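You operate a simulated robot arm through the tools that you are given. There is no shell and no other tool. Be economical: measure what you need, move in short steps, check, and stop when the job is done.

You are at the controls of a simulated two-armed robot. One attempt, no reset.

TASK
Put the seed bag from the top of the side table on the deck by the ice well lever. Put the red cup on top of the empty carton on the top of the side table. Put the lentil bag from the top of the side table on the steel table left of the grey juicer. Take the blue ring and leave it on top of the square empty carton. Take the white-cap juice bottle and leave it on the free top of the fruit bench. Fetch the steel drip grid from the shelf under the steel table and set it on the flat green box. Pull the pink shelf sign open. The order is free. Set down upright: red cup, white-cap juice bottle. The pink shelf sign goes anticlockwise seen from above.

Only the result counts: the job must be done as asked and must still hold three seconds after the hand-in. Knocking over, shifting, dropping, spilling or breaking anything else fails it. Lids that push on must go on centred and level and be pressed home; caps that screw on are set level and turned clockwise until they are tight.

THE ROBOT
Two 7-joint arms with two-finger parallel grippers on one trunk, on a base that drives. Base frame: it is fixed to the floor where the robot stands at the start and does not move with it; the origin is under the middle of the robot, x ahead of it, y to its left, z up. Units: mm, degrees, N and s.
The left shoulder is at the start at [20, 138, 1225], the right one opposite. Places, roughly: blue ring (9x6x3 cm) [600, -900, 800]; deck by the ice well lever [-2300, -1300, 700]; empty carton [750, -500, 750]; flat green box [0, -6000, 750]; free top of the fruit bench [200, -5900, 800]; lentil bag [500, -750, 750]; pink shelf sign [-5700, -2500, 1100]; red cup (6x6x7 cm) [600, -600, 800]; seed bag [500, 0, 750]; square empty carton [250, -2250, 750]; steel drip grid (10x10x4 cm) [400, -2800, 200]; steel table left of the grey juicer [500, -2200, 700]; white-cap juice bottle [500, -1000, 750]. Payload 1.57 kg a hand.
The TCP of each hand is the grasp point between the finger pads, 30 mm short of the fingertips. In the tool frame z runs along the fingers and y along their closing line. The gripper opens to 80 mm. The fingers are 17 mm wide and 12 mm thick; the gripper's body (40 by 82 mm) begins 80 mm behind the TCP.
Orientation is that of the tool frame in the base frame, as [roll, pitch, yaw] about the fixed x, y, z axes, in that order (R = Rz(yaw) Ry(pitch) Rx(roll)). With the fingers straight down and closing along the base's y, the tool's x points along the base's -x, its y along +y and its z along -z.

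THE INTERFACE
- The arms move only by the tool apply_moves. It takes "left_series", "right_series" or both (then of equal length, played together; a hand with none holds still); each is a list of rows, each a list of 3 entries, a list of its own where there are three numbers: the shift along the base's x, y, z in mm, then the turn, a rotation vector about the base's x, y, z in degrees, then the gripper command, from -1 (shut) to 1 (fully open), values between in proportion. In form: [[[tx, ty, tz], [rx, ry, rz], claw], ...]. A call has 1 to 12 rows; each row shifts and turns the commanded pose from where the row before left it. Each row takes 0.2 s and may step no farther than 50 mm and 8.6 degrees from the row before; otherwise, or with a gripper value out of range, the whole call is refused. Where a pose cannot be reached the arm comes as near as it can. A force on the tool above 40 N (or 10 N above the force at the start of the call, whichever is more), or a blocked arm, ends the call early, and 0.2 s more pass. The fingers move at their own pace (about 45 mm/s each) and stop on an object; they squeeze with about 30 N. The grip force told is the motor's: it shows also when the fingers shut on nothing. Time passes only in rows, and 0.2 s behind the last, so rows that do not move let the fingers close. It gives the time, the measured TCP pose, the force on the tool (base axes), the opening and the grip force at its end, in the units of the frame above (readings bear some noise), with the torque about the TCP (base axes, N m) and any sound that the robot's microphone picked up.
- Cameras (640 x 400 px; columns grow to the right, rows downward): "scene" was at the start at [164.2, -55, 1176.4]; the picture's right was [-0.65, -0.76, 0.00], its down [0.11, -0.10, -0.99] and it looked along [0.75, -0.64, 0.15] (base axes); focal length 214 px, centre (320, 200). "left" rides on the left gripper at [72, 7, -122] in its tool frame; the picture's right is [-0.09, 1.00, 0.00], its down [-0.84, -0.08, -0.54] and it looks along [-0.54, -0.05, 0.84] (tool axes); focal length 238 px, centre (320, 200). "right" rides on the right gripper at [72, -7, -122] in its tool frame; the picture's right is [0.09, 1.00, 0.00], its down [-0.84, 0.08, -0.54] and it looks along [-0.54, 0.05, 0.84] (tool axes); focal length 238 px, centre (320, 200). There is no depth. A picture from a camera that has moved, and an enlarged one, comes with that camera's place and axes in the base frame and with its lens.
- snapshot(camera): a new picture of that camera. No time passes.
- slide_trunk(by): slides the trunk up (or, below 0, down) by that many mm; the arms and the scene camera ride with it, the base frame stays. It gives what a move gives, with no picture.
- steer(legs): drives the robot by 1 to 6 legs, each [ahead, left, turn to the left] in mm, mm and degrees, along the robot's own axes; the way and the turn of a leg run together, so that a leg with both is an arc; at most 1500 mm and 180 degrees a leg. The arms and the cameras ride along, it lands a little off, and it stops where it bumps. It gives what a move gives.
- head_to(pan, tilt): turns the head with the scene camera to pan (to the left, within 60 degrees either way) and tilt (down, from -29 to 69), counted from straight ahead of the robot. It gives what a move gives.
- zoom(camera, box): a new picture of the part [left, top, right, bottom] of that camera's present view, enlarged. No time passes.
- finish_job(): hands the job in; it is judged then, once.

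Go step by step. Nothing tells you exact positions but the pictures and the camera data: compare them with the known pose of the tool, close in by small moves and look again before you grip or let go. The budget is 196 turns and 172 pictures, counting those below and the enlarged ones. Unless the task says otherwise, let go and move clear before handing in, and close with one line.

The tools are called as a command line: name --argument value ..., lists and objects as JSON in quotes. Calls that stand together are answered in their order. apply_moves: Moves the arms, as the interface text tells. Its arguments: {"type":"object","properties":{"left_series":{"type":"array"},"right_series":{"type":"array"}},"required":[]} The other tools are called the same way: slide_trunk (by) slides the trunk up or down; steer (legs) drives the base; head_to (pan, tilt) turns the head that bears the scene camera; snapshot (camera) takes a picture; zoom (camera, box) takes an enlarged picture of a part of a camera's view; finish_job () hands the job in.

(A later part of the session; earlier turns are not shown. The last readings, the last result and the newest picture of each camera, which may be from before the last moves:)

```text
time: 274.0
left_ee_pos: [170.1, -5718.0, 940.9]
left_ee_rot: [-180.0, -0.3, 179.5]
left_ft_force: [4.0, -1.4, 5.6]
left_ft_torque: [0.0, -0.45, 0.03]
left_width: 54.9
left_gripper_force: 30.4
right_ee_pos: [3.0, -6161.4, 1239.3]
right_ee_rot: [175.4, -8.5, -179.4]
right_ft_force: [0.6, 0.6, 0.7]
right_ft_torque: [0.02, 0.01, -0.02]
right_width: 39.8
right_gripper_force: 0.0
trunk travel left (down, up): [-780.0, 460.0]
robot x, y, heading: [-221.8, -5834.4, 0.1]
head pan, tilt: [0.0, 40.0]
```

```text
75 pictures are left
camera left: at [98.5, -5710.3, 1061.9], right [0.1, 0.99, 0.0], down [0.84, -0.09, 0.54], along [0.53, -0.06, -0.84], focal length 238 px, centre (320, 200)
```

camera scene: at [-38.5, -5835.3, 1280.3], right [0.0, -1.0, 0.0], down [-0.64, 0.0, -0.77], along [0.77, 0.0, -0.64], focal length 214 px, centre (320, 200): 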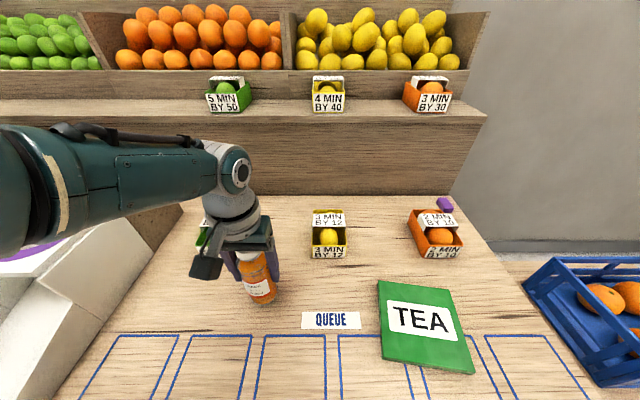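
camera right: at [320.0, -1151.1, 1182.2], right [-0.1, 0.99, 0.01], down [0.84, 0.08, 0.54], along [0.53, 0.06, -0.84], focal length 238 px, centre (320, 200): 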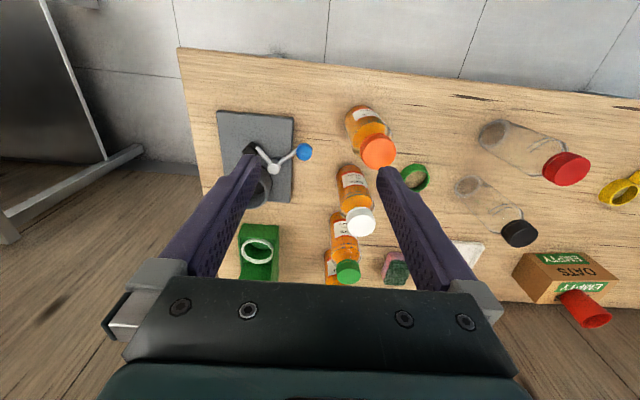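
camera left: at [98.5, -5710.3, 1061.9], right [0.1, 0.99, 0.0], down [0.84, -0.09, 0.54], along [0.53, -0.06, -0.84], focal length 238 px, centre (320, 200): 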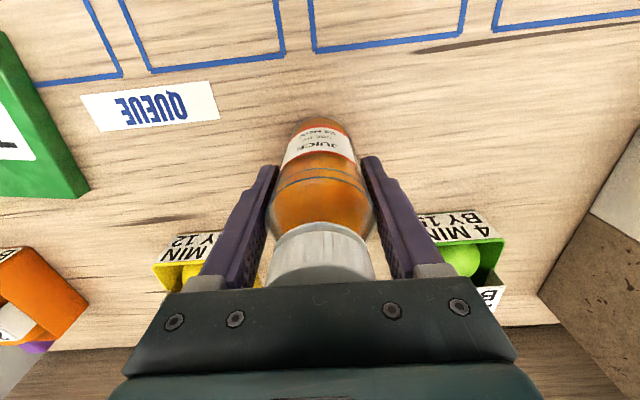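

Almost unloaded (bottle standing). I open and rise by the trunk.

apply_moves --left_series '[[[0, 0, 0], [0, 0, 0], 0.6], [[0, 0, 0], [0, 0, 0], 1], [[0, 0, 0], [0, 0, 0], 1], [[0, 0, 0], [0, 0, 0], 1]]'

slide_trunk --by 150

snapshot --camera "left"

snapshot --camera "scene"

```text
time: 275.0
left_ee_pos: [169.9, -5718.5, 940.4]
left_ee_rot: [-179.8, -0.4, 179.3]
left_ft_force: [0.3, -0.1, 0.6]
left_ft_torque: [-0.01, -0.01, -0.05]
left_width: 80.1
left_gripper_force: 0.1
right_ee_pos: [2.0, -6161.8, 1240.3]
right_ee_rot: [175.4, -8.4, -179.4]
right_ft_force: [-0.2, 0.0, 0.2]
right_ft_torque: [0.03, 0.01, 0.01]
right_width: 40.0
right_gripper_force: 0.2
trunk travel left (down, up): [-780.0, 460.0]
robot x, y, heading: [-221.9, -5835.6, -0.0]
head pan, tilt: [0.0, 40.0]
```

```text
time: 276.8
left_ee_pos: [170.5, -5719.0, 1090.8]
left_ee_rot: [-179.8, -0.2, 179.2]
left_ft_force: [0.0, -0.4, 0.1]
left_ft_torque: [0.0, -0.05, -0.01]
left_width: 80.0
left_gripper_force: 0.0
right_ee_pos: [1.9, -6162.6, 1390.6]
right_ee_rot: [175.4, -8.4, -179.3]
right_ft_force: [0.2, 0.0, 0.7]
right_ft_torque: [-0.02, -0.02, 0.03]
right_width: 40.2
right_gripper_force: 0.1
trunk travel left (down, up): [-930.0, 310.0]
robot x, y, heading: [-223.5, -5836.1, -0.0]
head pan, tilt: [0.0, 40.0]
```

```text
74 pictures are left
camera left: at [98.3, -5711.0, 1212.4], right [0.1, 0.99, 0.0], down [0.84, -0.09, 0.54], along [0.54, -0.06, -0.84], focal length 238 px, centre (320, 200)
```

left: 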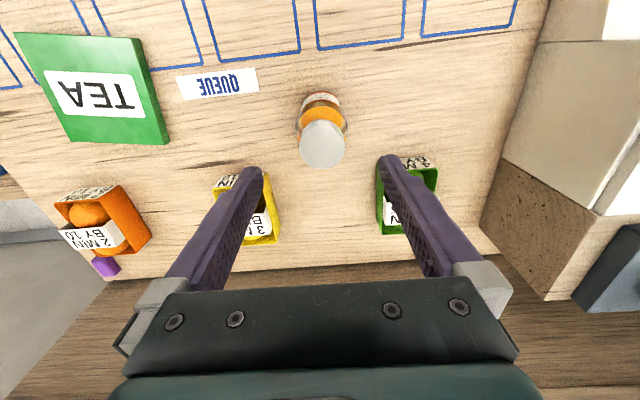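

```text
73 pictures are left
camera scene: at [-40.6, -5834.9, 1429.6], right [0.0, -1.0, 0.0], down [-0.64, 0.0, -0.77], along [0.77, 0.0, -0.64], focal length 214 px, centre (320, 200)
```

scene: 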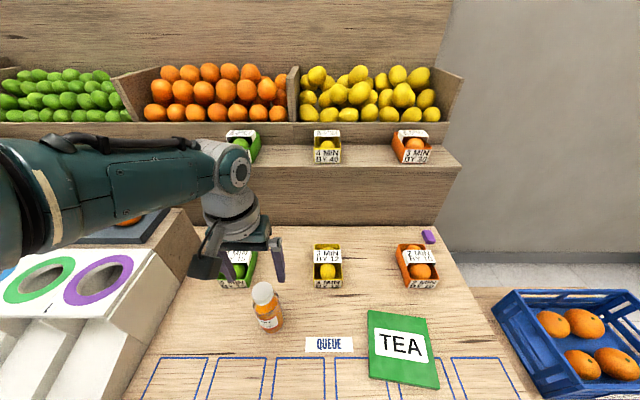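

Bottle stands upright on the bench. Now I drive back to the steel table and look at its lower shelf for the drip grid.

steer --legs '[[-420, 0, 0], [0, 1500, 0], [0, 1500, 0]]'

head_to --pan 0 --tilt 30

snapshot --camera "scene"

```text
time: 293.4
left_ee_pos: [-268.8, -2722.9, 1089.9]
left_ee_rot: [-179.8, -0.3, 179.4]
left_ft_force: [0.0, 0.4, -1.0]
left_ft_torque: [-0.02, 0.03, 0.0]
left_width: 80.1
left_gripper_force: 0.1
right_ee_pos: [-436.2, -3165.8, 1389.6]
right_ee_rot: [175.4, -8.4, -179.4]
right_ft_force: [-0.2, -0.4, 0.3]
right_ft_torque: [0.01, -0.01, 0.0]
right_width: 40.1
right_gripper_force: 0.0
trunk travel left (down, up): [-930.0, 310.0]
robot x, y, heading: [-665.2, -2839.2, 0.0]
head pan, tilt: [0.0, 40.0]
```

```text
time: 294.1
left_ee_pos: [-268.5, -2722.1, 1091.0]
left_ee_rot: [-180.0, -0.2, 179.2]
left_ft_force: [-0.4, -0.1, 0.0]
left_ft_torque: [-0.01, 0.02, 0.01]
left_width: 80.3
left_gripper_force: 0.1
right_ee_pos: [-437.5, -3166.2, 1390.0]
right_ee_rot: [175.4, -8.4, -179.4]
right_ft_force: [-0.2, 0.2, 0.7]
right_ft_torque: [-0.04, 0.0, 0.01]
right_width: 40.1
right_gripper_force: 0.1
trunk travel left (down, up): [-930.0, 310.0]
robot x, y, heading: [-662.8, -2842.0, 0.0]
head pan, tilt: [0.0, 30.0]
```

```text
72 pictures are left
camera scene: at [-474.1, -2838.7, 1444.9], right [0.0, -1.0, 0.0], down [-0.5, 0.0, -0.87], along [0.87, 0.0, -0.5], focal length 214 px, centre (320, 200)
```

scene: 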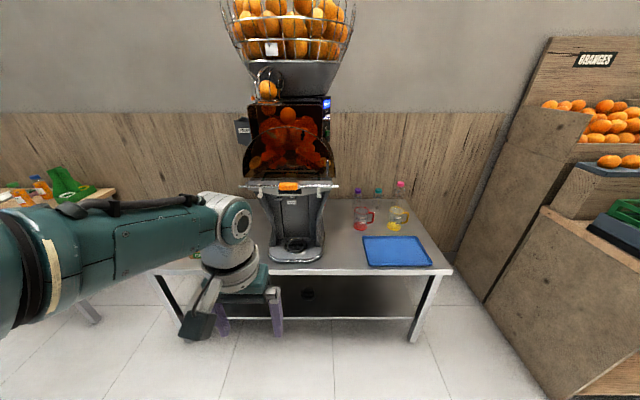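

I lower the trunk a lot to look beneath the table top.

slide_trunk --by -800

head_to --pan 0 --tilt 15

snapshot --camera "scene"

```text
refused: -800 is not a number from -400 to 400
```

```text
time: 294.9
left_ee_pos: [-268.4, -2722.1, 1090.6]
left_ee_rot: [-179.7, -0.3, 179.3]
left_ft_force: [0.6, -0.5, 0.4]
left_ft_torque: [0.0, -0.01, 0.03]
left_width: 80.2
left_gripper_force: 0.0
right_ee_pos: [-436.3, -3166.4, 1389.4]
right_ee_rot: [175.3, -8.4, -179.4]
right_ft_force: [-0.3, 1.1, -0.2]
right_ft_torque: [0.02, 0.01, 0.03]
right_width: 40.1
right_gripper_force: 0.1
trunk travel left (down, up): [-930.0, 310.0]
robot x, y, heading: [-662.5, -2838.1, 0.1]
head pan, tilt: [0.0, 15.0]
```

```text
71 pictures are left
camera scene: at [-471.1, -2838.7, 1469.1], right [0.0, -1.0, 0.0], down [-0.26, 0.0, -0.97], along [0.97, 0.0, -0.26], focal length 214 px, centre (320, 200)
```

scene: 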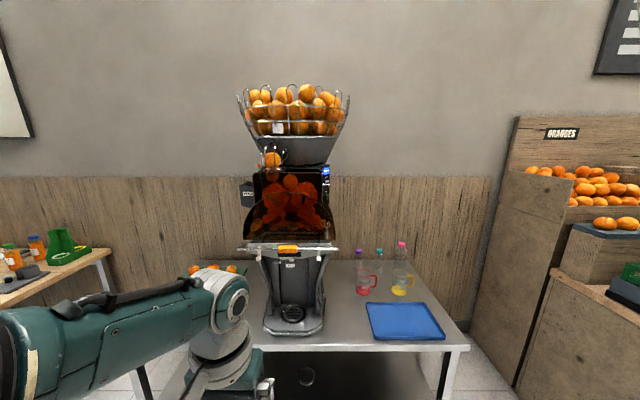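

slide_trunk --by -400

slide_trunk --by -350

snapshot --camera "scene"

snapshot --camera "left"

```text
time: 298.7
left_ee_pos: [-269.5, -2723.4, 692.1]
left_ee_rot: [-179.8, -0.3, 179.3]
left_ft_force: [0.0, 0.6, 0.4]
left_ft_torque: [0.03, 0.0, 0.01]
left_width: 79.7
left_gripper_force: 0.0
right_ee_pos: [-436.7, -3166.3, 990.3]
right_ee_rot: [175.5, -8.4, -179.3]
right_ft_force: [-0.8, 0.4, -0.5]
right_ft_torque: [0.02, 0.02, 0.0]
right_width: 39.9
right_gripper_force: 0.0
trunk travel left (down, up): [-530.0, 710.0]
robot x, y, heading: [-665.3, -2835.1, -0.1]
head pan, tilt: [0.0, 15.0]
```

```text
time: 302.1
left_ee_pos: [-269.6, -2722.5, 341.1]
left_ee_rot: [-179.8, -0.2, 179.3]
left_ft_force: [0.6, -0.1, 0.0]
left_ft_torque: [-0.02, -0.03, -0.03]
left_width: 80.2
left_gripper_force: 0.1
right_ee_pos: [-436.5, -3165.1, 639.8]
right_ee_rot: [175.3, -8.4, -179.4]
right_ft_force: [-0.4, -0.3, 0.4]
right_ft_torque: [0.01, 0.02, 0.01]
right_width: 39.9
right_gripper_force: 0.1
trunk travel left (down, up): [-180.0, 1060.0]
robot x, y, heading: [-661.4, -2840.7, 0.1]
head pan, tilt: [0.0, 15.0]
```

```text
70 pictures are left
camera scene: at [-471.0, -2838.7, 719.2], right [0.0, -1.0, 0.0], down [-0.26, 0.0, -0.97], along [0.97, 0.0, -0.26], focal length 214 px, centre (320, 200)
```

scene: 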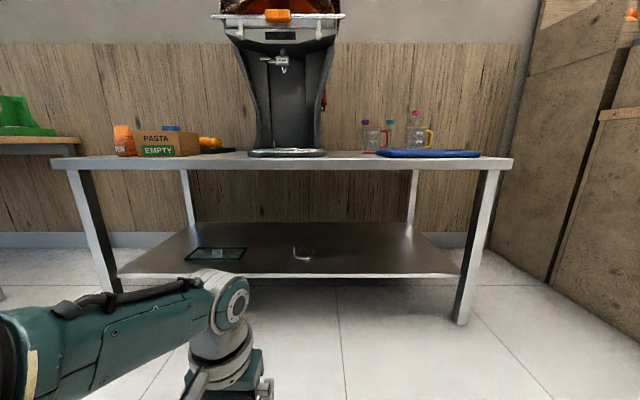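

```text
69 pictures are left
camera left: at [-340.5, -2714.8, 462.4], right [0.1, 0.99, 0.0], down [0.84, -0.09, 0.54], along [0.54, -0.06, -0.84], focal length 238 px, centre (320, 200)
```

left: 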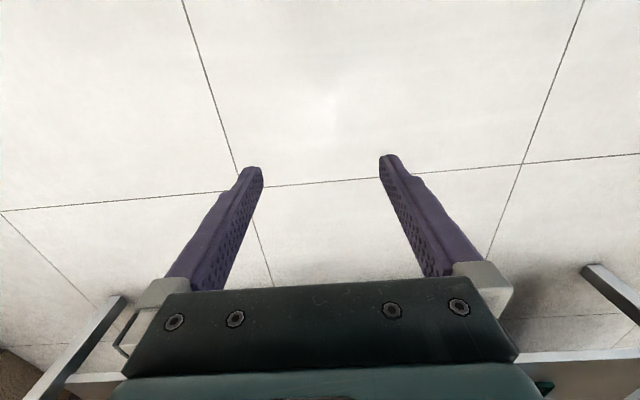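

zoom --camera "scene" --box '[160, 210, 400, 290]'

```text
2.67 times, centred on (280, 250) of scene
camera zoom: at [-471.0, -2838.7, 719.2], right [0.0, -1.0, 0.0], down [-0.26, 0.0, -0.97], along [0.97, 0.0, -0.26], focal length 572 px, centre (427, 67)
```

zoom: 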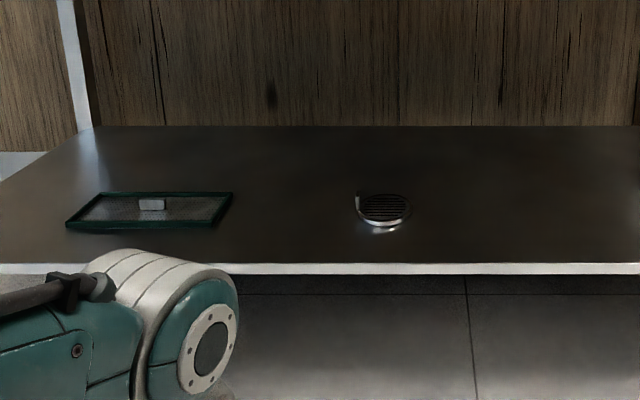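

The drip grid lies on the shelf at about (370, -2773, 240). I zoom tighter to see its handle.

zoom --camera "scene" --box '[284, 236, 324, 261]'

```text
16.00 times, centred on (304, 248) of scene
camera zoom: at [-471.0, -2838.7, 719.2], right [0.0, -1.0, 0.0], down [-0.26, 0.0, -0.97], along [0.97, 0.0, -0.26], focal length 3432 px, centre (576, -576)
```

zoom: 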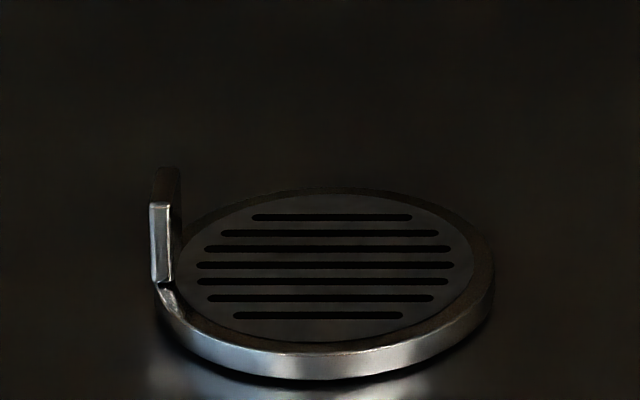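

The grid has an upright plate tab on its left side, ideal for fingers closing along y. I tilt the left hand 45° forward and look in.

apply_moves --left_series '[[[8, 0, 0], [0, -7.5, 0], 1], [[8, 0, 0], [0, -7.5, 0], 1], [[8, 0, 0], [0, -7.5, 0], 1], [[8, 0, 0], [0, -7.5, 0], 1], [[8, 0, 0], [0, -7.5, 0], 1], [[8, 0, 0], [0, -7.5, 0], 0], [[0, 0, 0], [0, 0, 0], 0]]'

steer --legs '[[300, 0, 0]]'

snapshot --camera "left"

```text
time: 303.7
left_ee_pos: [-220.3, -2722.7, 340.3]
left_ee_rot: [179.5, 44.8, 179.1]
left_ft_force: [-0.5, 0.2, 0.1]
left_ft_torque: [0.0, -0.03, -0.05]
left_width: 40.1
left_gripper_force: 0.1
right_ee_pos: [-436.1, -3165.1, 640.9]
right_ee_rot: [175.4, -8.4, -179.4]
right_ft_force: [-0.4, 0.1, 0.2]
right_ft_torque: [-0.01, -0.03, 0.0]
right_width: 40.2
right_gripper_force: 0.0
trunk travel left (down, up): [-180.0, 1060.0]
robot x, y, heading: [-664.4, -2836.0, 0.1]
head pan, tilt: [0.0, 15.0]
```

```text
time: 305.8
left_ee_pos: [77.6, -2720.8, 340.1]
left_ee_rot: [179.5, 44.8, 179.2]
left_ft_force: [-0.3, -0.2, 0.2]
left_ft_torque: [-0.02, -0.02, -0.01]
left_width: 39.6
left_gripper_force: 0.0
right_ee_pos: [-140.3, -3164.3, 640.1]
right_ee_rot: [175.5, -8.6, -179.4]
right_ft_force: [0.5, 0.6, -0.2]
right_ft_torque: [-0.02, 0.03, 0.02]
right_width: 39.7
right_gripper_force: 0.3
trunk travel left (down, up): [-180.0, 1060.0]
robot x, y, heading: [-367.2, -2838.3, 0.1]
head pan, tilt: [0.0, 15.0]
```

```text
66 pictures are left
camera left: at [-61.5, -2713.1, 376.0], right [0.07, 0.99, 0.07], down [0.21, -0.09, 0.97], along [0.97, -0.06, -0.22], focal length 238 px, centre (320, 200)
```

left: 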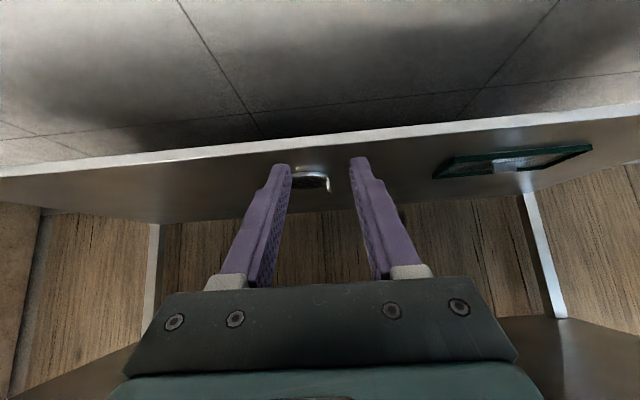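

zoom --camera "left" --box '[280, 140, 360, 190]'

```text
8.00 times, centred on (320, 165) of left
camera zoom: at [-61.5, -2713.1, 376.0], right [0.07, 0.99, 0.07], down [0.21, -0.09, 0.97], along [0.97, -0.06, -0.22], focal length 1907 px, centre (320, 480)
```

zoom: 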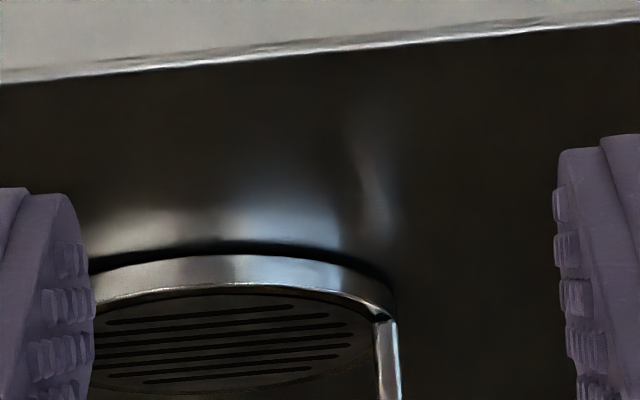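

Refined: shelf z ≈ 212, tab plate at x 414–436, y ≈ -2722, top z ≈ 252. I lower the trunk 80 mm and drive in most of the way.

slide_trunk --by -75

steer --legs '[[220, 0, -0.1]]'

snapshot --camera "left"

snapshot --camera "scene"

```text
time: 306.9
left_ee_pos: [76.8, -2720.1, 266.1]
left_ee_rot: [179.4, 44.7, 179.2]
left_ft_force: [1.0, -0.7, -0.7]
left_ft_torque: [-0.02, -0.01, -0.01]
left_width: 40.1
left_gripper_force: 0.0
right_ee_pos: [-138.0, -3164.6, 565.1]
right_ee_rot: [175.4, -8.4, -179.2]
right_ft_force: [0.4, 1.0, -0.2]
right_ft_torque: [0.02, 0.0, 0.0]
right_width: 39.9
right_gripper_force: 0.1
trunk travel left (down, up): [-105.0, 1135.0]
robot x, y, heading: [-367.2, -2838.8, 0.2]
head pan, tilt: [0.0, 15.0]
```

```text
time: 308.6
left_ee_pos: [297.3, -2722.4, 265.2]
left_ee_rot: [179.5, 44.5, 179.0]
left_ft_force: [0.8, -0.4, 0.3]
left_ft_torque: [0.0, -0.01, 0.03]
left_width: 39.7
left_gripper_force: 0.1
right_ee_pos: [81.2, -3164.5, 564.5]
right_ee_rot: [175.4, -8.4, -179.4]
right_ft_force: [0.0, 0.9, -0.1]
right_ft_torque: [0.0, -0.04, 0.02]
right_width: 40.0
right_gripper_force: 0.0
trunk travel left (down, up): [-105.0, 1135.0]
robot x, y, heading: [-140.7, -2838.7, 0.1]
head pan, tilt: [0.0, 15.0]
```

```text
64 pictures are left
camera left: at [159.3, -2713.7, 300.7], right [0.08, 0.99, 0.07], down [0.21, -0.09, 0.97], along [0.97, -0.06, -0.22], focal length 238 px, centre (320, 200)
```

left: 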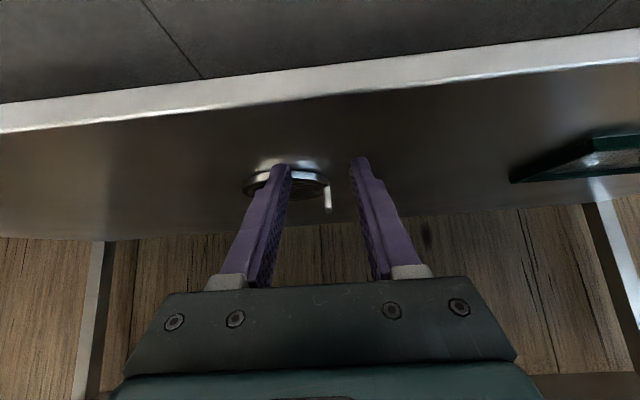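

```text
63 pictures are left
camera scene: at [46.8, -2838.0, 644.0], right [0.0, -1.0, 0.0], down [-0.26, 0.0, -0.97], along [0.97, 0.0, -0.26], focal length 214 px, centre (320, 200)
```

scene: 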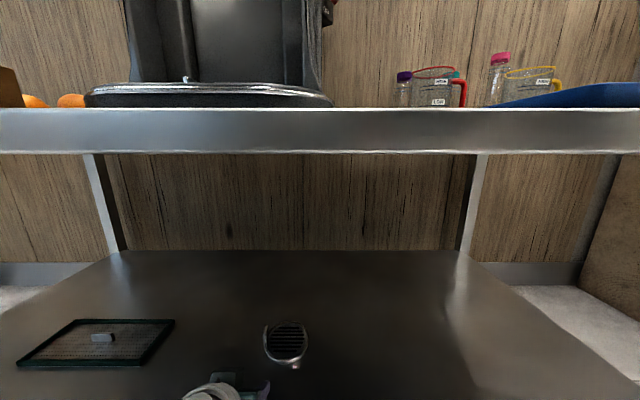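

The tab lies straight ahead of the fingers. To keep the head and right arm clear of the table edge, I extend the left arm rather than drive.

apply_moves --left_series '[[[25, 0, -2], [0, 0, 0], 0], [[25, 0, -2], [0, 0, 0], 0], [[20, 0, -2], [0, 0, 0], 0], [[0, 0, 0], [0, 0, 0], 0]]'

snapshot --camera "left"

```text
time: 309.6
left_ee_pos: [355.9, -2719.9, 268.1]
left_ee_rot: [179.6, 44.7, 179.1]
left_ft_force: [0.7, -0.3, -0.6]
left_ft_torque: [0.0, -0.01, -0.01]
left_width: 40.1
left_gripper_force: 0.1
left hand out of reach, approached as far as the arm can: row 3
right_ee_pos: [81.7, -3165.3, 565.8]
right_ee_rot: [175.4, -8.4, -179.3]
right_ft_force: [-1.1, -0.2, -0.2]
right_ft_torque: [-0.04, -0.01, -0.02]
right_width: 40.0
right_gripper_force: 0.0
trunk travel left (down, up): [-105.0, 1135.0]
robot x, y, heading: [-145.2, -2835.2, 0.1]
head pan, tilt: [0.0, 15.0]
```

```text
62 pictures are left
camera left: at [217.6, -2711.6, 303.9], right [0.08, 0.99, 0.07], down [0.21, -0.09, 0.97], along [0.97, -0.06, -0.22], focal length 238 px, centre (320, 200)
```

left: 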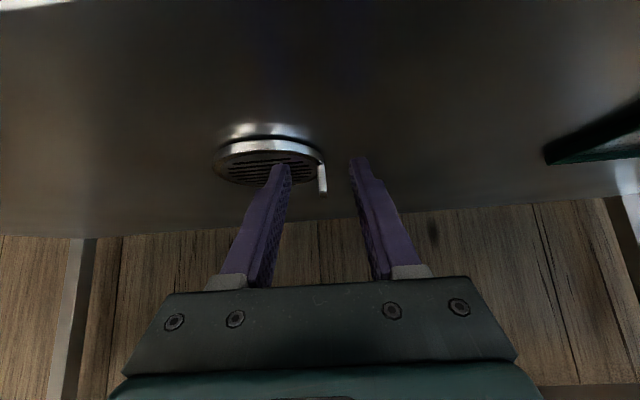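

Limit nearly reached. I lower 9 mm and drive the last 55 mm.

slide_trunk --by -9

steer --legs '[[55, 0, 0]]'

snapshot --camera "left"

```text
time: 310.2
left_ee_pos: [354.9, -2719.2, 259.5]
left_ee_rot: [179.5, 44.7, 178.9]
left_ft_force: [0.4, -0.2, 0.3]
left_ft_torque: [-0.02, 0.01, 0.01]
left_width: 39.8
left_gripper_force: 0.0
right_ee_pos: [82.5, -3165.5, 556.0]
right_ee_rot: [175.5, -8.4, -179.4]
right_ft_force: [0.5, -0.3, -0.6]
right_ft_torque: [0.03, -0.01, 0.03]
right_width: 39.9
right_gripper_force: 0.1
trunk travel left (down, up): [-96.0, 1144.0]
robot x, y, heading: [-144.0, -2840.8, 0.2]
head pan, tilt: [0.0, 15.0]
```

```text
time: 311.1
left_ee_pos: [407.0, -2718.3, 256.8]
left_ee_rot: [179.5, 44.6, 179.0]
left_ft_force: [-0.7, -0.6, -0.8]
left_ft_torque: [0.0, -0.02, -0.03]
left_width: 40.0
left_gripper_force: 0.0
right_ee_pos: [133.8, -3166.0, 556.6]
right_ee_rot: [175.4, -8.6, -179.6]
right_ft_force: [-0.2, -0.7, 0.2]
right_ft_torque: [0.03, -0.01, 0.01]
right_width: 40.1
right_gripper_force: 0.1
trunk travel left (down, up): [-96.0, 1144.0]
robot x, y, heading: [-90.1, -2838.1, 0.0]
head pan, tilt: [0.0, 15.0]
```

```text
61 pictures are left
camera left: at [269.3, -2711.3, 293.8], right [0.08, 0.99, 0.07], down [0.22, -0.09, 0.97], along [0.97, -0.06, -0.22], focal length 238 px, centre (320, 200)
```

left: 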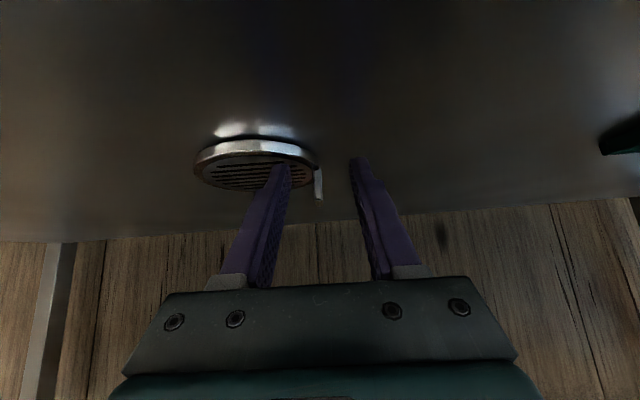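

The tab is between the fingers by my estimate (x 412–436). I advance 9 mm and close.

steer --legs '[[9, 0, 0]]'

apply_moves --left_series '[[[0, 0, 0], [0, 0, 0], -1], [[0, 0, 0], [0, 0, 0], -1], [[0, 0, 0], [0, 0, 0], -1], [[0, 0, 0], [0, 0, 0], -1]]'

snapshot --camera "left"

```text
time: 311.9
left_ee_pos: [417.2, -2719.9, 257.6]
left_ee_rot: [179.5, 44.6, 178.9]
left_ft_force: [-0.2, 0.0, 0.6]
left_ft_torque: [-0.01, -0.01, 0.0]
left_width: 40.2
left_gripper_force: 0.1
right_ee_pos: [145.3, -3164.6, 556.3]
right_ee_rot: [175.4, -8.5, -179.5]
right_ft_force: [0.5, 0.8, 0.1]
right_ft_torque: [0.0, -0.01, 0.01]
right_width: 40.0
right_gripper_force: 0.0
trunk travel left (down, up): [-96.0, 1144.0]
robot x, y, heading: [-82.1, -2836.1, -0.0]
head pan, tilt: [0.0, 15.0]
```

```text
time: 312.9
left_ee_pos: [418.0, -2720.6, 258.7]
left_ee_rot: [179.5, 44.5, 178.9]
left_ft_force: [-0.7, 0.4, 1.5]
left_ft_torque: [-0.01, -0.02, -0.02]
left_width: 6.1
left_gripper_force: 26.0
right_ee_pos: [145.8, -3165.1, 556.0]
right_ee_rot: [175.3, -8.5, -179.5]
right_ft_force: [1.0, 0.2, -0.3]
right_ft_torque: [-0.01, 0.0, -0.01]
right_width: 40.1
right_gripper_force: 0.0
trunk travel left (down, up): [-96.0, 1144.0]
robot x, y, heading: [-77.4, -2835.8, -0.2]
head pan, tilt: [0.0, 15.0]
```

```text
60 pictures are left
camera left: at [281.4, -2711.8, 294.5], right [0.08, 0.99, 0.07], down [0.21, -0.09, 0.97], along [0.97, -0.06, -0.22], focal length 238 px, centre (320, 200)
```

left: 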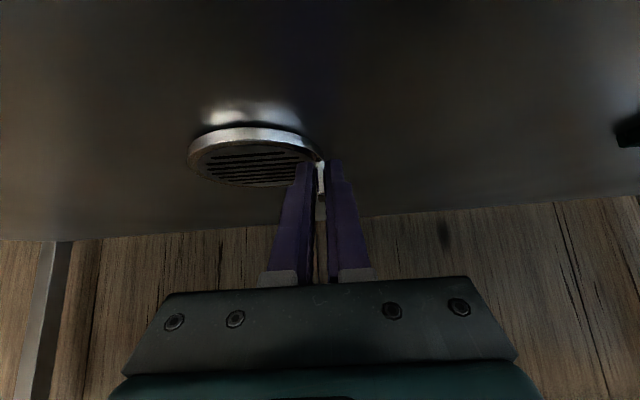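

Gripping the 6 mm tab. I lift by the trunk and check.

slide_trunk --by 45

snapshot --camera "left"

```text
time: 313.7
left_ee_pos: [418.1, -2719.4, 303.3]
left_ee_rot: [179.6, 44.6, 179.0]
left_ft_force: [-1.1, -0.2, -0.8]
left_ft_torque: [0.08, 0.03, -0.04]
left_width: 5.9
left_gripper_force: 26.4
right_ee_pos: [146.0, -3166.8, 601.7]
right_ee_rot: [175.5, -8.5, -179.5]
right_ft_force: [0.2, 0.3, 0.5]
right_ft_torque: [0.0, -0.01, 0.0]
right_width: 40.0
right_gripper_force: 0.0
trunk travel left (down, up): [-141.0, 1099.0]
robot x, y, heading: [-78.3, -2841.5, -0.2]
head pan, tilt: [0.0, 15.0]
```

```text
59 pictures are left
camera left: at [281.1, -2711.5, 339.3], right [0.08, 0.99, 0.07], down [0.21, -0.09, 0.97], along [0.97, -0.06, -0.22], focal length 238 px, centre (320, 200)
```

left: 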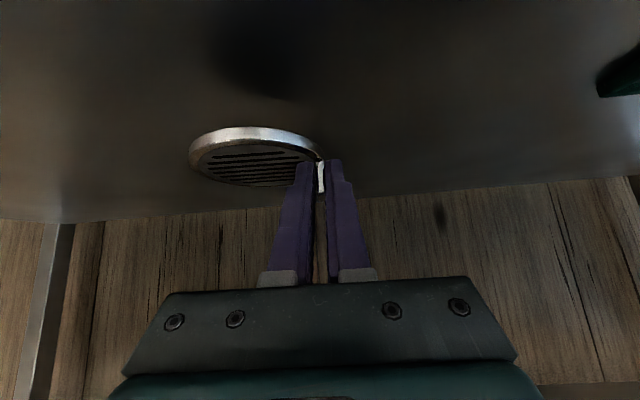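

The grid is lifted level. I back out, raise the trunk, and drive to the fruit bench.

steer --legs '[[-550, 0, 0]]'

slide_trunk --by 400

slide_trunk --by 320

steer --legs '[[0, -1500, 0], [0, -1500, 0], [0, -220, 0]]'

snapshot --camera "left"

```text
time: 316.9
left_ee_pos: [-127.9, -2719.6, 304.2]
left_ee_rot: [179.5, 44.6, 178.8]
left_ft_force: [0.4, -0.8, -1.6]
left_ft_torque: [0.08, 0.1, 0.0]
left_width: 6.2
left_gripper_force: 25.9
right_ee_pos: [-401.6, -3164.2, 602.2]
right_ee_rot: [175.4, -8.4, -179.6]
right_ft_force: [0.0, -0.4, -0.3]
right_ft_torque: [0.02, 0.0, -0.03]
right_width: 40.0
right_gripper_force: 0.1
trunk travel left (down, up): [-141.0, 1099.0]
robot x, y, heading: [-629.1, -2837.3, -0.4]
head pan, tilt: [0.0, 15.0]
```

```text
time: 320.7
left_ee_pos: [-128.6, -2719.8, 704.1]
left_ee_rot: [179.6, 44.7, 178.8]
left_ft_force: [0.5, -0.4, -1.9]
left_ft_torque: [0.05, 0.07, -0.01]
left_width: 6.4
left_gripper_force: 26.2
right_ee_pos: [-402.0, -3164.7, 1000.4]
right_ee_rot: [175.3, -8.5, -179.6]
right_ft_force: [1.2, 0.9, 0.6]
right_ft_torque: [0.02, 0.02, 0.0]
right_width: 40.0
right_gripper_force: 0.0
trunk travel left (down, up): [-541.0, 699.0]
robot x, y, heading: [-625.8, -2838.0, -0.3]
head pan, tilt: [0.0, 15.0]
```

```text
time: 323.9
left_ee_pos: [-128.0, -2720.4, 1023.3]
left_ee_rot: [179.5, 44.5, 178.9]
left_ft_force: [-0.6, -0.6, -0.7]
left_ft_torque: [0.09, 0.07, -0.01]
left_width: 6.1
left_gripper_force: 26.1
right_ee_pos: [-401.2, -3164.0, 1321.7]
right_ee_rot: [175.4, -8.5, -179.5]
right_ft_force: [-0.3, -0.6, -0.4]
right_ft_torque: [0.0, 0.03, 0.0]
right_width: 40.0
right_gripper_force: 0.0
trunk travel left (down, up): [-861.0, 379.0]
robot x, y, heading: [-626.8, -2839.8, -0.2]
head pan, tilt: [0.0, 15.0]
```

```text
time: 332.5
left_ee_pos: [-137.2, -4273.4, 1021.6]
left_ee_rot: [176.8, 43.8, 178.5]
left_ft_force: [1.1, 5.7, -1.1]
left_ft_torque: [0.25, 0.01, 0.23]
left_width: 6.9
left_gripper_force: 26.7
right_ee_pos: [-411.0, -4737.3, 1320.2]
right_ee_rot: [175.3, -8.5, -179.5]
right_ft_force: [-0.6, -0.4, 0.5]
right_ft_torque: [0.03, 0.0, -0.03]
right_width: 40.0
right_gripper_force: 0.0
trunk travel left (down, up): [-861.0, 379.0]
robot x, y, heading: [-636.1, -4413.4, -0.3]
head pan, tilt: [0.0, 15.0]
stopped in leg 2: the force on the tool passed its limit at 50 N (the readings are from after the stop); the commanded pose is now the measured one
```

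```text
58 pictures are left
camera left: at [-275.2, -4269.4, 1058.1], right [0.05, 0.99, 0.1], down [0.23, -0.11, 0.97], along [0.97, -0.03, -0.24], focal length 238 px, centre (320, 200)
```

left: 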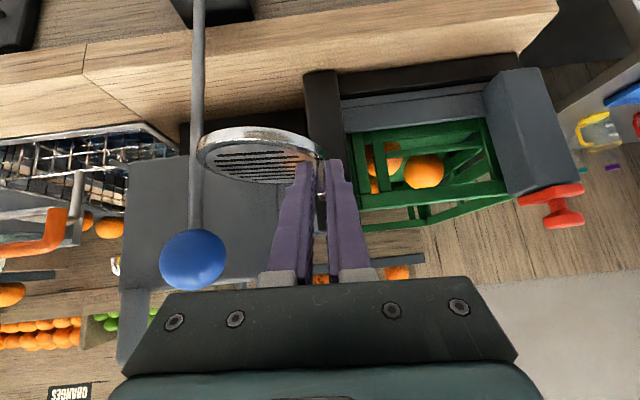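

The grid bumped a rod with a blue knob standing out from the bench. I back away at once.

steer --legs '[[-5, 60, 0]]'

snapshot --camera "left"

snapshot --camera "scene"

```text
time: 333.5
left_ee_pos: [-143.4, -4215.9, 1021.5]
left_ee_rot: [177.2, 43.8, 178.5]
left_ft_force: [0.4, 0.8, -1.2]
left_ft_torque: [0.03, 0.04, 0.02]
left_width: 5.8
left_gripper_force: 25.9
right_ee_pos: [-416.2, -4678.3, 1321.5]
right_ee_rot: [175.4, -8.4, -179.7]
right_ft_force: [-0.5, -0.5, 0.9]
right_ft_torque: [0.02, 0.03, 0.05]
right_width: 39.9
right_gripper_force: 0.1
trunk travel left (down, up): [-861.0, 379.0]
robot x, y, heading: [-643.0, -4350.1, -0.1]
head pan, tilt: [0.0, 15.0]
```

```text
57 pictures are left
camera left: at [-279.7, -4212.6, 1058.3], right [0.06, 0.99, 0.1], down [0.23, -0.11, 0.97], along [0.97, -0.03, -0.23], focal length 238 px, centre (320, 200)
```

left: 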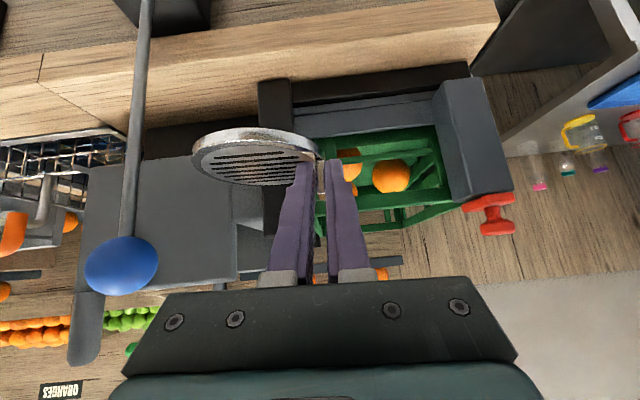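

```text
56 pictures are left
camera scene: at [-448.7, -4351.1, 1400.2], right [0.0, -1.0, 0.0], down [-0.26, 0.0, -0.97], along [0.97, 0.0, -0.26], focal length 214 px, centre (320, 200)
```

scene: 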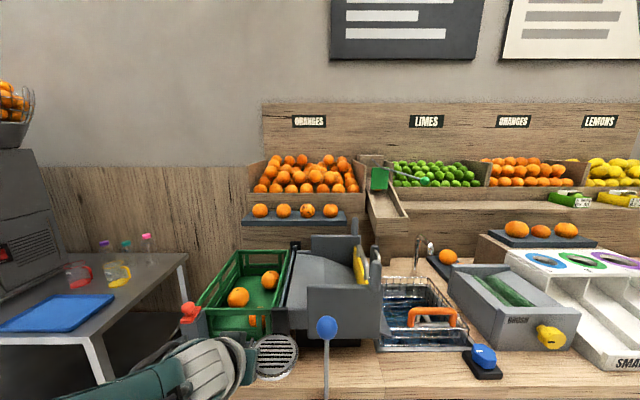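

The rod stands vertical as before and unbent. I retreat well clear, re-level the hand, and continue along the aisle at greater distance.

apply_moves --left_series '[[[0, 0, 0], [-2.3, 0, 0], -1], [[0, 0, 0], [0, 0, 0], -1]]'

steer --legs '[[-260, 30, 0], [0, -1500, 0], [0, -265, 0]]'

head_to --pan 0 --tilt 30

snapshot --camera "scene"

snapshot --camera "left"

```text
time: 334.1
left_ee_pos: [-143.6, -4217.1, 1019.9]
left_ee_rot: [-179.6, 43.7, -179.2]
left_ft_force: [0.3, 0.0, -0.8]
left_ft_torque: [0.04, 0.04, -0.01]
left_width: 6.3
left_gripper_force: 26.2
right_ee_pos: [-416.8, -4677.0, 1321.0]
right_ee_rot: [175.3, -8.4, -179.7]
right_ft_force: [0.2, 0.9, -0.5]
right_ft_torque: [-0.02, -0.01, 0.01]
right_width: 40.1
right_gripper_force: 0.2
trunk travel left (down, up): [-861.0, 379.0]
robot x, y, heading: [-639.3, -4350.1, -0.3]
head pan, tilt: [0.0, 15.0]
```

```text
time: 344.4
left_ee_pos: [-420.3, -5954.1, 1020.3]
left_ee_rot: [-179.8, 43.8, 180.0]
left_ft_force: [0.1, 0.0, -1.4]
left_ft_torque: [0.04, 0.04, -0.02]
left_width: 6.2
left_gripper_force: 26.1
right_ee_pos: [-699.5, -6412.7, 1321.8]
right_ee_rot: [175.4, -8.4, 179.5]
right_ft_force: [0.2, 0.1, 0.7]
right_ft_torque: [0.03, 0.0, -0.01]
right_width: 40.1
right_gripper_force: 0.1
trunk travel left (down, up): [-861.0, 379.0]
robot x, y, heading: [-919.8, -6081.9, -1.0]
head pan, tilt: [0.0, 15.0]
```

```text
time: 345.2
left_ee_pos: [-420.3, -5954.8, 1019.7]
left_ee_rot: [-179.6, 43.8, 180.0]
left_ft_force: [0.0, 0.3, -1.1]
left_ft_torque: [0.06, 0.07, -0.03]
left_width: 6.4
left_gripper_force: 25.9
right_ee_pos: [-699.7, -6411.2, 1320.9]
right_ee_rot: [175.4, -8.4, 179.4]
right_ft_force: [0.2, -0.2, -0.6]
right_ft_torque: [-0.02, 0.0, -0.01]
right_width: 40.3
right_gripper_force: 0.1
trunk travel left (down, up): [-861.0, 379.0]
robot x, y, heading: [-922.8, -6080.8, -1.1]
head pan, tilt: [0.0, 30.0]
```

```text
55 pictures are left
camera scene: at [-730.9, -6084.8, 1376.0], right [-0.02, -1.0, 0.0], down [-0.5, 0.01, -0.87], along [0.87, -0.02, -0.5], focal length 214 px, centre (320, 200)
```

scene: 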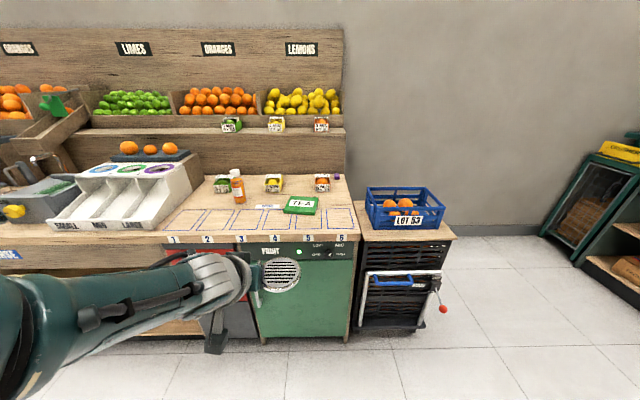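

```text
54 pictures are left
camera left: at [-556.9, -5946.5, 1058.3], right [0.07, 1.0, 0.06], down [0.23, -0.07, 0.97], along [0.97, -0.06, -0.23], focal length 238 px, centre (320, 200)
```

left: 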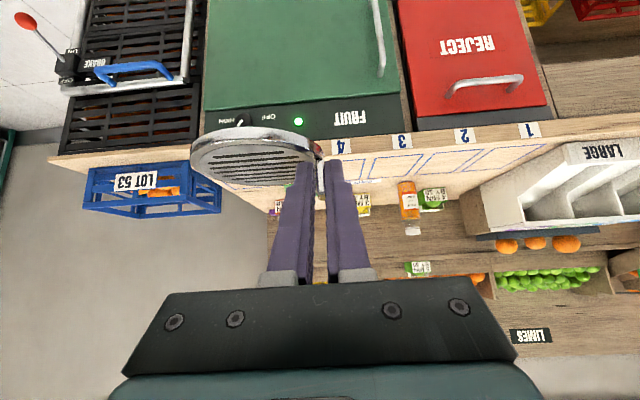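

I square up and drive forward so the grid approaches the tea box, then look.

steer --legs '[[0, -20, 1.1], [480, 0, 0]]'

head_to --pan 0 --tilt 45

snapshot --camera "scene"

snapshot --camera "left"

```text
time: 348.5
left_ee_pos: [69.6, -5970.2, 1020.7]
left_ee_rot: [-179.7, 43.9, -179.6]
left_ft_force: [1.0, 0.2, -0.9]
left_ft_torque: [0.05, 0.01, -0.02]
left_width: 6.3
left_gripper_force: 25.7
right_ee_pos: [-205.4, -6432.0, 1320.4]
right_ee_rot: [175.4, -8.5, -179.8]
right_ft_force: [0.5, 0.6, -0.1]
right_ft_torque: [0.03, 0.01, 0.0]
right_width: 40.0
right_gripper_force: 0.0
trunk travel left (down, up): [-861.0, 379.0]
robot x, y, heading: [-427.8, -6101.2, -0.7]
head pan, tilt: [0.0, 30.0]
```

```text
time: 349.3
left_ee_pos: [70.7, -5970.3, 1020.2]
left_ee_rot: [-179.6, 43.8, -179.5]
left_ft_force: [0.2, 0.2, -1.1]
left_ft_torque: [0.05, 0.03, 0.01]
left_width: 6.3
left_gripper_force: 25.4
right_ee_pos: [-204.3, -6431.8, 1320.8]
right_ee_rot: [175.4, -8.4, -179.9]
right_ft_force: [0.0, -0.2, 0.2]
right_ft_torque: [0.02, -0.02, 0.02]
right_width: 40.0
right_gripper_force: 0.1
trunk travel left (down, up): [-861.0, 379.0]
robot x, y, heading: [-429.4, -6104.9, -0.6]
head pan, tilt: [0.0, 45.0]
```

```text
53 pictures are left
camera scene: at [-248.3, -6104.3, 1353.4], right [-0.01, -1.0, 0.0], down [-0.71, 0.01, -0.71], along [0.71, -0.01, -0.71], focal length 214 px, centre (320, 200)
```

scene: 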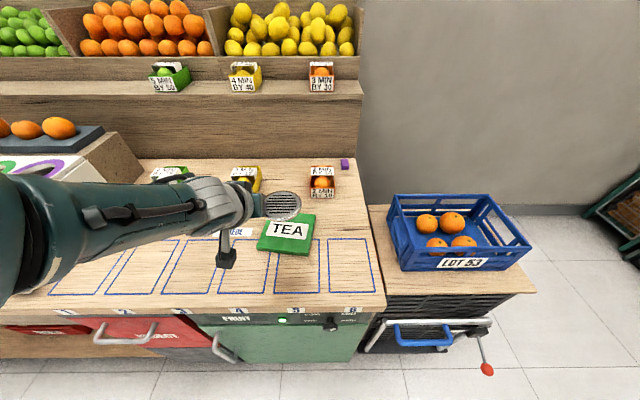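

```text
52 pictures are left
camera left: at [-66.9, -5964.3, 1058.2], right [0.06, 1.0, 0.06], down [0.23, -0.07, 0.97], along [0.97, -0.05, -0.23], focal length 238 px, centre (320, 200)
```

left: 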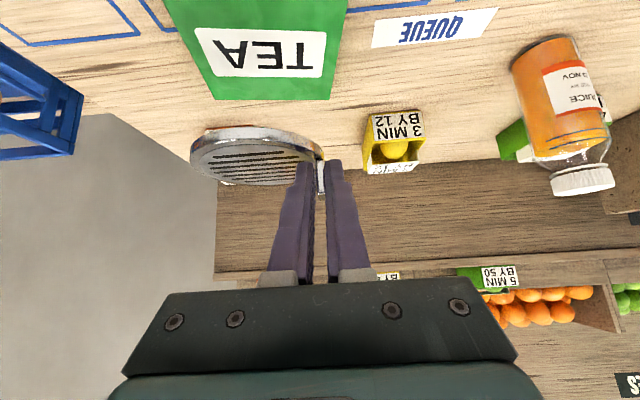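

Tea box centre ≈ (115, -6020), about 130 mm square; the grid's centre is now ≈ (101, -6019). I advance 14 mm and lower most of the way.

steer --legs '[[14, 0, 0.6]]'

slide_trunk --by -80

snapshot --camera "left"

zoom --camera "scene" --box '[200, 150, 360, 250]'

```text
time: 350.1
left_ee_pos: [82.6, -5964.8, 1021.0]
left_ee_rot: [-179.8, 43.7, -178.8]
left_ft_force: [0.0, -0.4, -0.7]
left_ft_torque: [0.05, 0.05, 0.0]
left_width: 6.1
left_gripper_force: 25.8
right_ee_pos: [-186.7, -6430.3, 1320.9]
right_ee_rot: [175.4, -8.3, -179.3]
right_ft_force: [-0.6, 0.4, -0.9]
right_ft_torque: [-0.02, 0.01, 0.01]
right_width: 40.1
right_gripper_force: 0.1
trunk travel left (down, up): [-861.0, 379.0]
robot x, y, heading: [-413.4, -6102.7, 0.1]
head pan, tilt: [0.0, 45.0]
```

```text
time: 351.2
left_ee_pos: [82.3, -5965.8, 941.6]
left_ee_rot: [-179.7, 43.8, -178.7]
left_ft_force: [-0.2, -0.4, -0.7]
left_ft_torque: [0.07, 0.03, -0.02]
left_width: 6.4
left_gripper_force: 26.1
right_ee_pos: [-186.4, -6428.4, 1241.4]
right_ee_rot: [175.4, -8.4, -179.3]
right_ft_force: [-0.1, -0.2, 0.7]
right_ft_torque: [0.02, 0.01, 0.0]
right_width: 39.9
right_gripper_force: 0.0
trunk travel left (down, up): [-781.0, 459.0]
robot x, y, heading: [-410.9, -6099.4, -0.0]
head pan, tilt: [0.0, 45.0]
```

```text
51 pictures are left
camera left: at [-54.4, -5960.6, 978.2], right [0.05, 1.0, 0.06], down [0.23, -0.07, 0.97], along [0.97, -0.04, -0.23], focal length 238 px, centre (320, 200)
```

left: 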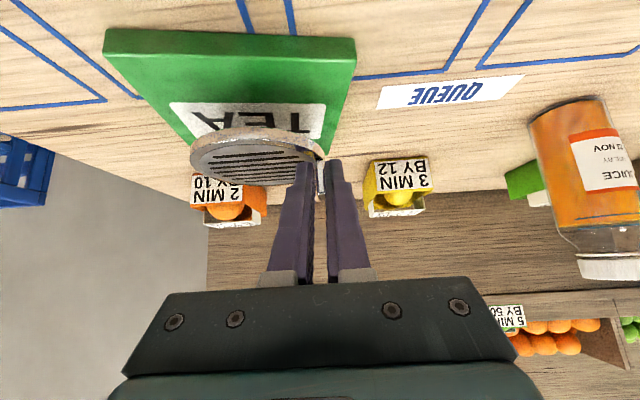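

```text
4.00 times, centred on (280, 200) of scene
camera zoom: at [-234.4, -6102.4, 1273.4], right [0.0, -1.0, 0.0], down [-0.71, 0.0, -0.71], along [0.71, 0.0, -0.71], focal length 858 px, centre (480, 200)
```

zoom: 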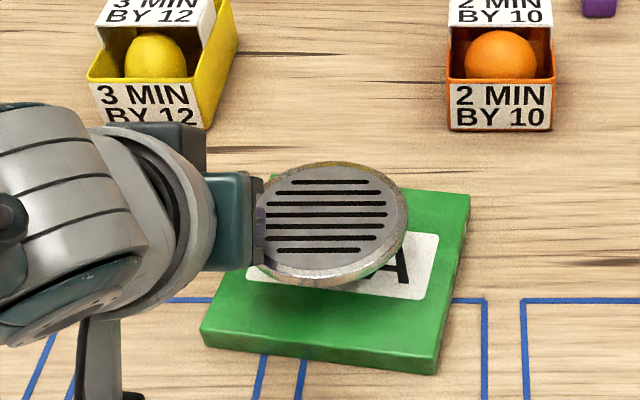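

The grid is over the box. I lower 20 mm by trunk, then feel for contact with the arm.

slide_trunk --by -18

apply_moves --left_series '[[[0, 0, -3], [0, 0, 0], -1], [[0, 0, -3], [0, 0, 0], -1], [[0, 0, -3], [0, 0, 0], -1], [[0, 0, -3], [0, 0, 0], -1]]'

snapshot --camera "left"

```text
time: 351.9
left_ee_pos: [82.4, -5965.6, 921.8]
left_ee_rot: [-179.7, 43.8, -178.8]
left_ft_force: [0.0, -0.1, -1.3]
left_ft_torque: [0.05, 0.05, 0.03]
left_width: 6.4
left_gripper_force: 26.2
right_ee_pos: [-186.7, -6430.0, 1223.3]
right_ee_rot: [175.5, -8.4, -179.3]
right_ft_force: [0.6, -0.8, -0.3]
right_ft_torque: [-0.01, 0.01, -0.02]
right_width: 40.1
right_gripper_force: 0.1
trunk travel left (down, up): [-763.0, 477.0]
robot x, y, heading: [-419.9, -6104.8, 0.3]
head pan, tilt: [0.0, 45.0]
```

```text
time: 352.9
left_ee_pos: [77.0, -5965.1, 914.3]
left_ee_rot: [-179.7, 43.8, -178.9]
left_ft_force: [0.0, -0.8, -1.2]
left_ft_torque: [0.06, 0.03, -0.05]
left_width: 6.3
left_gripper_force: 26.0
left hand out of reach, approached as far as the arm can: row 2, 4
right_ee_pos: [-186.4, -6429.3, 1223.5]
right_ee_rot: [175.4, -8.3, -179.3]
right_ft_force: [0.6, 0.3, -0.3]
right_ft_torque: [0.03, 0.0, -0.03]
right_width: 40.0
right_gripper_force: 0.1
trunk travel left (down, up): [-763.0, 477.0]
robot x, y, heading: [-416.1, -6103.7, 0.3]
head pan, tilt: [0.0, 45.0]
```

```text
49 pictures are left
camera left: at [-59.5, -5959.4, 953.0], right [0.05, 1.0, 0.06], down [0.23, -0.07, 0.97], along [0.97, -0.04, -0.23], focal length 238 px, centre (320, 200)
```

left: 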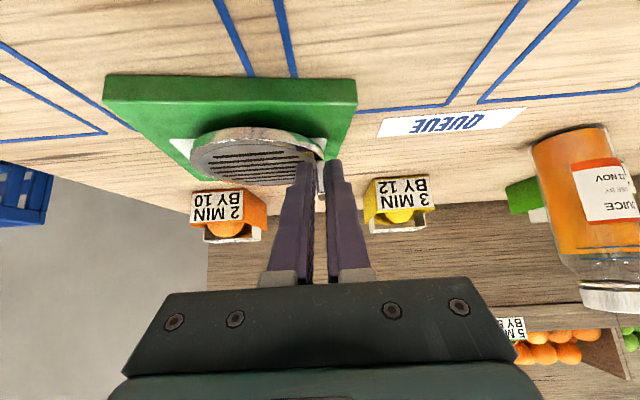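

Nearly there. I use small trunk steps for the rest.

slide_trunk --by -5

slide_trunk --by -4

zoom --camera "left" --box '[90, 60, 378, 240]'

```text
time: 353.4
left_ee_pos: [77.7, -5964.6, 911.3]
left_ee_rot: [-179.7, 43.8, -178.9]
left_ft_force: [0.5, -0.4, -1.7]
left_ft_torque: [0.06, 0.02, 0.02]
left_width: 6.0
left_gripper_force: 26.0
right_ee_pos: [-186.7, -6428.8, 1217.9]
right_ee_rot: [175.4, -8.4, -179.2]
right_ft_force: [0.6, -1.3, 0.4]
right_ft_torque: [-0.01, -0.03, -0.01]
right_width: 39.8
right_gripper_force: 0.0
trunk travel left (down, up): [-758.0, 482.0]
robot x, y, heading: [-417.2, -6105.3, 0.2]
head pan, tilt: [0.0, 45.0]
```

```text
time: 353.9
left_ee_pos: [79.2, -5963.9, 907.9]
left_ee_rot: [-179.6, 44.0, -178.9]
left_ft_force: [-1.8, 0.4, 6.4]
left_ft_torque: [-0.04, -0.45, 0.03]
left_width: 6.2
left_gripper_force: 25.9
right_ee_pos: [-187.1, -6429.5, 1214.9]
right_ee_rot: [175.4, -8.5, -179.3]
right_ft_force: [-0.3, 0.9, -0.2]
right_ft_torque: [-0.01, 0.01, 0.0]
right_width: 40.0
right_gripper_force: 0.0
trunk travel left (down, up): [-754.0, 486.0]
robot x, y, heading: [-414.1, -6103.8, 0.2]
head pan, tilt: [0.0, 45.0]
```

```text
2.22 times, centred on (234, 150) of left
camera zoom: at [-57.9, -5959.2, 945.0], right [0.05, 1.0, 0.06], down [0.23, -0.07, 0.97], along [0.97, -0.04, -0.23], focal length 530 px, centre (511, 311)
```

zoom: 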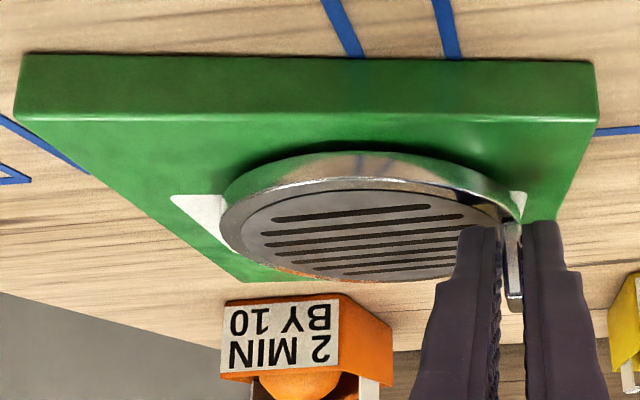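

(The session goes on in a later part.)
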